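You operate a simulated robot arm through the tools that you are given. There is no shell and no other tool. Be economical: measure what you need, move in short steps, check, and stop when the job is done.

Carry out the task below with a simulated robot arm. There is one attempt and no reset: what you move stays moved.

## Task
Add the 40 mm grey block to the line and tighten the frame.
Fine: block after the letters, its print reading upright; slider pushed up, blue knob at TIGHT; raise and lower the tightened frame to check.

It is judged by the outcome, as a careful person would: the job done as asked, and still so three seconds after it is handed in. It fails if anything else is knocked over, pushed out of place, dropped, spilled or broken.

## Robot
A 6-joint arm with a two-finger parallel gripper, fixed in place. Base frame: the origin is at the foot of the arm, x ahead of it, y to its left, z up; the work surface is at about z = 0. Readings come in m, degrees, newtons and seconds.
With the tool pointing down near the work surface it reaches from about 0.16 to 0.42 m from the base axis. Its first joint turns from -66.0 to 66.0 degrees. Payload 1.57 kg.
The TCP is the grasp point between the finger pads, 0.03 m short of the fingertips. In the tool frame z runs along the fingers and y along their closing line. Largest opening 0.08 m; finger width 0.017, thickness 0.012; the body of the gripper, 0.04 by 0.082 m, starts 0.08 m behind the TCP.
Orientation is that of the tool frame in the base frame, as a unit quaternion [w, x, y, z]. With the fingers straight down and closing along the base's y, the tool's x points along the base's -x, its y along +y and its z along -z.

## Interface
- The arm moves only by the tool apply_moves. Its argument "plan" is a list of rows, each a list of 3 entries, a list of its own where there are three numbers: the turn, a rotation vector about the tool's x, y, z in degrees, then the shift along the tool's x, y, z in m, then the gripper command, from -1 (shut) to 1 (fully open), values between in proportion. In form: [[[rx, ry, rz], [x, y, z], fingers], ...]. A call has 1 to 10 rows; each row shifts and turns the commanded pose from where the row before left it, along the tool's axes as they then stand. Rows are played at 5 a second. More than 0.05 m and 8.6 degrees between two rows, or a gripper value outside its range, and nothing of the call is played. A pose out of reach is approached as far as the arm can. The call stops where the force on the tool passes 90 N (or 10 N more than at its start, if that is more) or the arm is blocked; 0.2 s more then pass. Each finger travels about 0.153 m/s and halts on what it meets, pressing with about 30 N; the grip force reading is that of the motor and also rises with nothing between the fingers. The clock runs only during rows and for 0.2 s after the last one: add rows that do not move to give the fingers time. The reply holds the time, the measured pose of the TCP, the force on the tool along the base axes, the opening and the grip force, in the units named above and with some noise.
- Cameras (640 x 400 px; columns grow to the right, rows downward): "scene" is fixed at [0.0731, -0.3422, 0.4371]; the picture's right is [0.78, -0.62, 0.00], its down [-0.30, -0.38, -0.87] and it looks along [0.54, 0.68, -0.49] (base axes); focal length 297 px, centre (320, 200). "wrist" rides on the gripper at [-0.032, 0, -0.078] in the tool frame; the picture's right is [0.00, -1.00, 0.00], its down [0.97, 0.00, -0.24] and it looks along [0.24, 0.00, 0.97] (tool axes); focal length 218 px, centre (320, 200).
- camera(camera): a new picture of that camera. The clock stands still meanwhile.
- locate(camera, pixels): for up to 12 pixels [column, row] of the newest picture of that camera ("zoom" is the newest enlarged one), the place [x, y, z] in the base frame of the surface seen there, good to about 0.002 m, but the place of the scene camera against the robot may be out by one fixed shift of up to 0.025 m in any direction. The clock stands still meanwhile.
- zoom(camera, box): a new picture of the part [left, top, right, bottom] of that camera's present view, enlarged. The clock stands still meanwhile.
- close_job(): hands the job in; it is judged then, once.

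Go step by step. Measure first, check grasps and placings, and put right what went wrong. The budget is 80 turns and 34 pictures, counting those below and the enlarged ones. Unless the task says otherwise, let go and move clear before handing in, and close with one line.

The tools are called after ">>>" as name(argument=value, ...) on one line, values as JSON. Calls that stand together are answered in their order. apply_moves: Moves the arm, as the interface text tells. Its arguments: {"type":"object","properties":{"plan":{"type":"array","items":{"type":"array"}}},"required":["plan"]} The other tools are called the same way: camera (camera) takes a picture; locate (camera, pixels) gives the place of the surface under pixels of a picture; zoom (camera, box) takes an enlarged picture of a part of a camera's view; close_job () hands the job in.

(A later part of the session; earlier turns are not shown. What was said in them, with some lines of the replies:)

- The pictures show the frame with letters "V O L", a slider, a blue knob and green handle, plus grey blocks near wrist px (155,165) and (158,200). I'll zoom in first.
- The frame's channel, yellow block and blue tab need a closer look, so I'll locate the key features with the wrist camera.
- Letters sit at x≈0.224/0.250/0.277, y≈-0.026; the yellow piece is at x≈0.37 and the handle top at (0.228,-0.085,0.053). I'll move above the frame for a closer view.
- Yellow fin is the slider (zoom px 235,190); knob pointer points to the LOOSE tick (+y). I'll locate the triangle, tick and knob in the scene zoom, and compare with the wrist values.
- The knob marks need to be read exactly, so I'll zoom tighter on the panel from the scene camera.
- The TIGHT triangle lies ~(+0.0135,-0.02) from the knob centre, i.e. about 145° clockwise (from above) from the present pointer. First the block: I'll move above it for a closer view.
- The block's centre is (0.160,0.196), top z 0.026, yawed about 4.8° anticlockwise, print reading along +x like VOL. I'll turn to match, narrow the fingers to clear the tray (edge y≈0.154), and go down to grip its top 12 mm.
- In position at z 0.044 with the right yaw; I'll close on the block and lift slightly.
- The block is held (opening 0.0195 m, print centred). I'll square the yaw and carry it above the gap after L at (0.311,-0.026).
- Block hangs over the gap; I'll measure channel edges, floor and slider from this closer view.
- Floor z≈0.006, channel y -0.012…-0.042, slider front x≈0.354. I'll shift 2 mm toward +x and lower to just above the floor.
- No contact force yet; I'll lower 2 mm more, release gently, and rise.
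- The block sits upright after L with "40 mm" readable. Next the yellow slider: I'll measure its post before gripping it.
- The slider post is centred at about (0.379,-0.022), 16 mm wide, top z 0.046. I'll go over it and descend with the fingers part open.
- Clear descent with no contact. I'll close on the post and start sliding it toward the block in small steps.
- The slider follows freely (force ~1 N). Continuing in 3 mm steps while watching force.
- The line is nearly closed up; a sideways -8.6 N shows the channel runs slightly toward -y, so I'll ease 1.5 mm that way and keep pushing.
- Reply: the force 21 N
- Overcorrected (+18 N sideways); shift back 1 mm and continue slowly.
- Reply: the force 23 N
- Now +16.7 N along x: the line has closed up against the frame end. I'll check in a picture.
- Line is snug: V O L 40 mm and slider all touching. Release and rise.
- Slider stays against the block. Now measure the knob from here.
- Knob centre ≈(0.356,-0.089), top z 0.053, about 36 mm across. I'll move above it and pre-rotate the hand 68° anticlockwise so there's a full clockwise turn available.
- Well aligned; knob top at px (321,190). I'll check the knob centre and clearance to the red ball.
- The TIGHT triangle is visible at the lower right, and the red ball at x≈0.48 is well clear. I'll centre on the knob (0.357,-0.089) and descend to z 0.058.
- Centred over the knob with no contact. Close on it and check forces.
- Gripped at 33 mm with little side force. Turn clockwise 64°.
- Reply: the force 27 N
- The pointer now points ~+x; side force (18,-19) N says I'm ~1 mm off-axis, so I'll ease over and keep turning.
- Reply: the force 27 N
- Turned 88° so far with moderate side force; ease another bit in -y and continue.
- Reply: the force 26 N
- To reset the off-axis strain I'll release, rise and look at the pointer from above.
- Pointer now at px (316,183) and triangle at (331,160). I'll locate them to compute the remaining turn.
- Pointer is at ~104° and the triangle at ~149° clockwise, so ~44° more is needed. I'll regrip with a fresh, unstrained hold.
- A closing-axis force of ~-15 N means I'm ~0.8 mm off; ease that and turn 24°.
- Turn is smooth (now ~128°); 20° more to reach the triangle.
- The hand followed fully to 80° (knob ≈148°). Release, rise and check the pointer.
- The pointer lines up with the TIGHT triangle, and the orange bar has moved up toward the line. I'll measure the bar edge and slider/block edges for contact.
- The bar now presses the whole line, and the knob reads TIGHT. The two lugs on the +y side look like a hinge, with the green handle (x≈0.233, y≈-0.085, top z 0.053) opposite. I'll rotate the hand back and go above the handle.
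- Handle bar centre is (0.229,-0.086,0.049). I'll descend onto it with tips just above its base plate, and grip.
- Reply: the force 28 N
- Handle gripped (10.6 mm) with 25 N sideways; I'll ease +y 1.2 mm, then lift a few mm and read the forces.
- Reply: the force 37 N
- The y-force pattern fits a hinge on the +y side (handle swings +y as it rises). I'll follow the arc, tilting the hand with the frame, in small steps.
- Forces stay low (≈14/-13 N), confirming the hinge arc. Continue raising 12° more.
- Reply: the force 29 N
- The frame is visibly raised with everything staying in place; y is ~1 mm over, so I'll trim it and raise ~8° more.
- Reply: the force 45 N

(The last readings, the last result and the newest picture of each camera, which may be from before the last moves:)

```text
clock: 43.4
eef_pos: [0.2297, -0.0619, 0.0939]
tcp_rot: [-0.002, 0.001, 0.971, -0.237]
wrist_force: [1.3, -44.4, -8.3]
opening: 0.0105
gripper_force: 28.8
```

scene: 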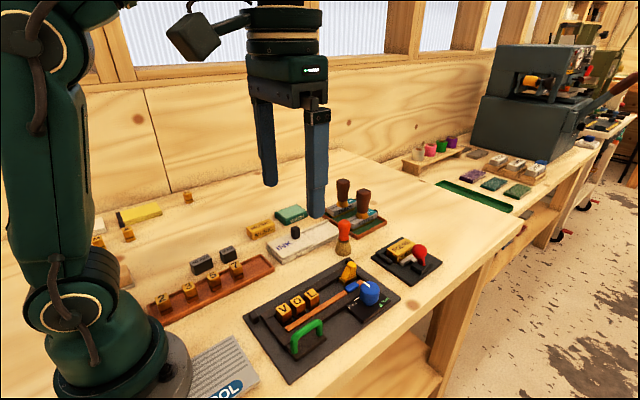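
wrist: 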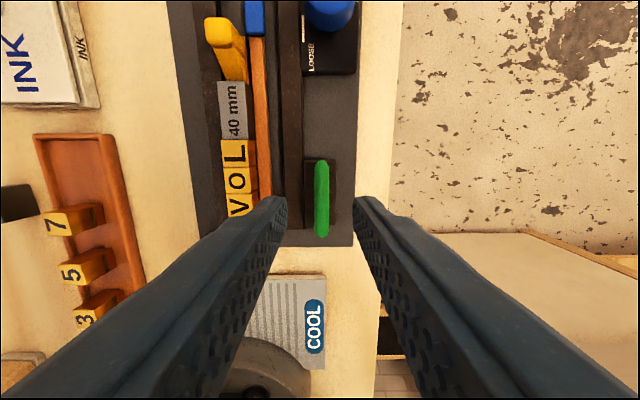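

Raised ~27° with the line held; y-force is growing, so that's enough. Lower along the reverse arc in checked chunks.

>>> apply_moves(plan=[[[0, 0, 0], [0, -0.0015, 0], -1], [[-4, 0, 0], [0, -0.0022, 0.0063], -1], [[-4, 0, 0], [0, -0.0022, 0.0063], -1], [[0, 0, 0], [0, 0, 0], -1]])

```text
clock: 44.4
eef_pos: [0.2298, -0.0712, 0.084]
tcp_rot: [-0.002, 0.001, 0.986, -0.167]
wrist_force: [-6.5, -23.7, 7.7]
opening: 0.0108
gripper_force: 28.7
```

>>> apply_moves(plan=[[[-4, 0, 0], [0, -0.0034, 0.0063], -1], [[-4, 0, 0], [0, -0.0034, 0.0063], -1], [[0, 0, 0], [0, 0, 0], -1]])

```text
clock: 45.2
eef_pos: [0.2298, -0.0804, 0.0724]
tcp_rot: [-0.001, 0.0, 0.995, -0.097]
wrist_force: [-6.6, -16.9, 0.3]
opening: 0.0109
gripper_force: 28.1
```

>>> apply_moves(plan=[[[-4, 0, 0], [0, -0.0034, 0.0063], -1], [[-4, 0, 0], [0, -0.0028, 0.0063], -1], [[0, 0, 0], [0, 0, 0], -1]])

```text
clock: 46.0
eef_pos: [0.2329, -0.0849, 0.0615]
tcp_rot: [0.003, 0.003, 1.0, -0.023]
wrist_force: [8.0, 59.4, 25.2]
opening: 0.0117
gripper_force: 29.1
```

y-force jumped to +59 N, z +25 N: likely the frame is seated or nearly. I'll ease +y 2.5 mm and see.

>>> apply_moves(plan=[[[0, 0, 0], [0, 0.0025, 0], -1], [[-2.5, 0, 0], [0, 0, 0], -1], [[0, 0, 0], [0, 0, 0], -1]])

>>> zoom(camera="scene", box=[220, 220, 430, 380])

```text
clock: 46.8
eef_pos: [0.2324, -0.0854, 0.0615]
tcp_rot: [0.004, 0.0, 1.0, -0.005]
wrist_force: [24.7, 19.1, -5.8]
opening: 0.0106
gripper_force: 28.5
```

```text
2.50 times, centred on (325, 300) of scene
```

zoom: 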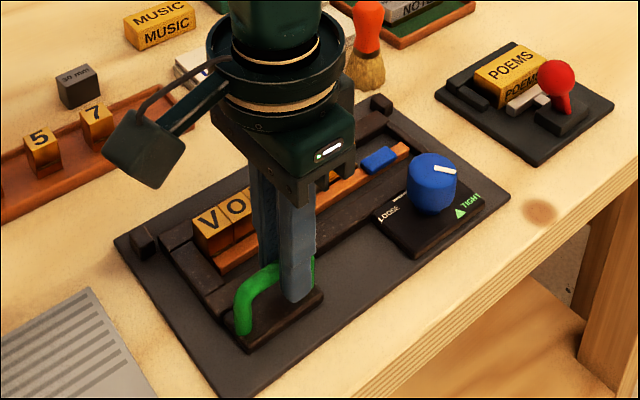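

The handle base corner (full px ≈296,361) matches its rest position, so the frame is fully lowered. Release and rise clear.

>>> apply_moves(plan=[[[0, 0, 0], [0, 0, 0], -0.4], [[0, 0, 0], [0, 0, 0], -0.3], [[0, 0, 0], [0, 0, -0.03], -0.3], [[0, 0, 0], [0, 0, -0.04], -0.3], [[0, 0, 0], [0, 0, -0.04], -0.3], [[0, 0, 0], [-0.03, 0, -0.01], 0], [[0, 0, 0], [-0.03, 0, 0], 0], [[0, 0, 0], [0, 0, 0], 0]])

>>> camera(camera="wrist")

```text
clock: 48.6
eef_pos: [0.2903, -0.0847, 0.1822]
tcp_rot: [0.001, -0.001, 1.0, -0.005]
wrist_force: [0.3, 0.6, -0.5]
opening: 0.04
gripper_force: 0.1
```

```text
0 pictures are left
```

wrist: 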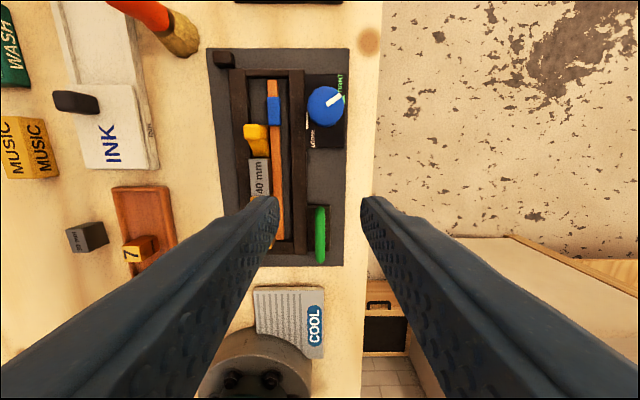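

Pointer still at TIGHT and the line is intact; I'll confirm heights that the frame is seated.

>>> locate(camera="wrist", pixels=[[321, 235], [328, 215], [296, 200], [238, 150], [260, 172], [256, 138], [340, 97], [326, 106]])

```text
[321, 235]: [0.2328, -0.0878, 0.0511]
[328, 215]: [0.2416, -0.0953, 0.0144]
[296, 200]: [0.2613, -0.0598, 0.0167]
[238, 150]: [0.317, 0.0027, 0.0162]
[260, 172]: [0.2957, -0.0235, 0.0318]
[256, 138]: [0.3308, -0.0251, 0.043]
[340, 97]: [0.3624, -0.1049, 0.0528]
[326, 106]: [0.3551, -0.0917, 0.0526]
```

Frame heights match the start (rail 0.017, handle 0.051), the block is in line and the pointer is on TIGHT. Handing in.

>>> close_job()

```text
The job is handed in.
```

The 40 mm block sits upright after V O L with the slider pushed up against it and the blue knob at TIGHT. I raised the tightened frame about 27° and lowered it again; the line held.
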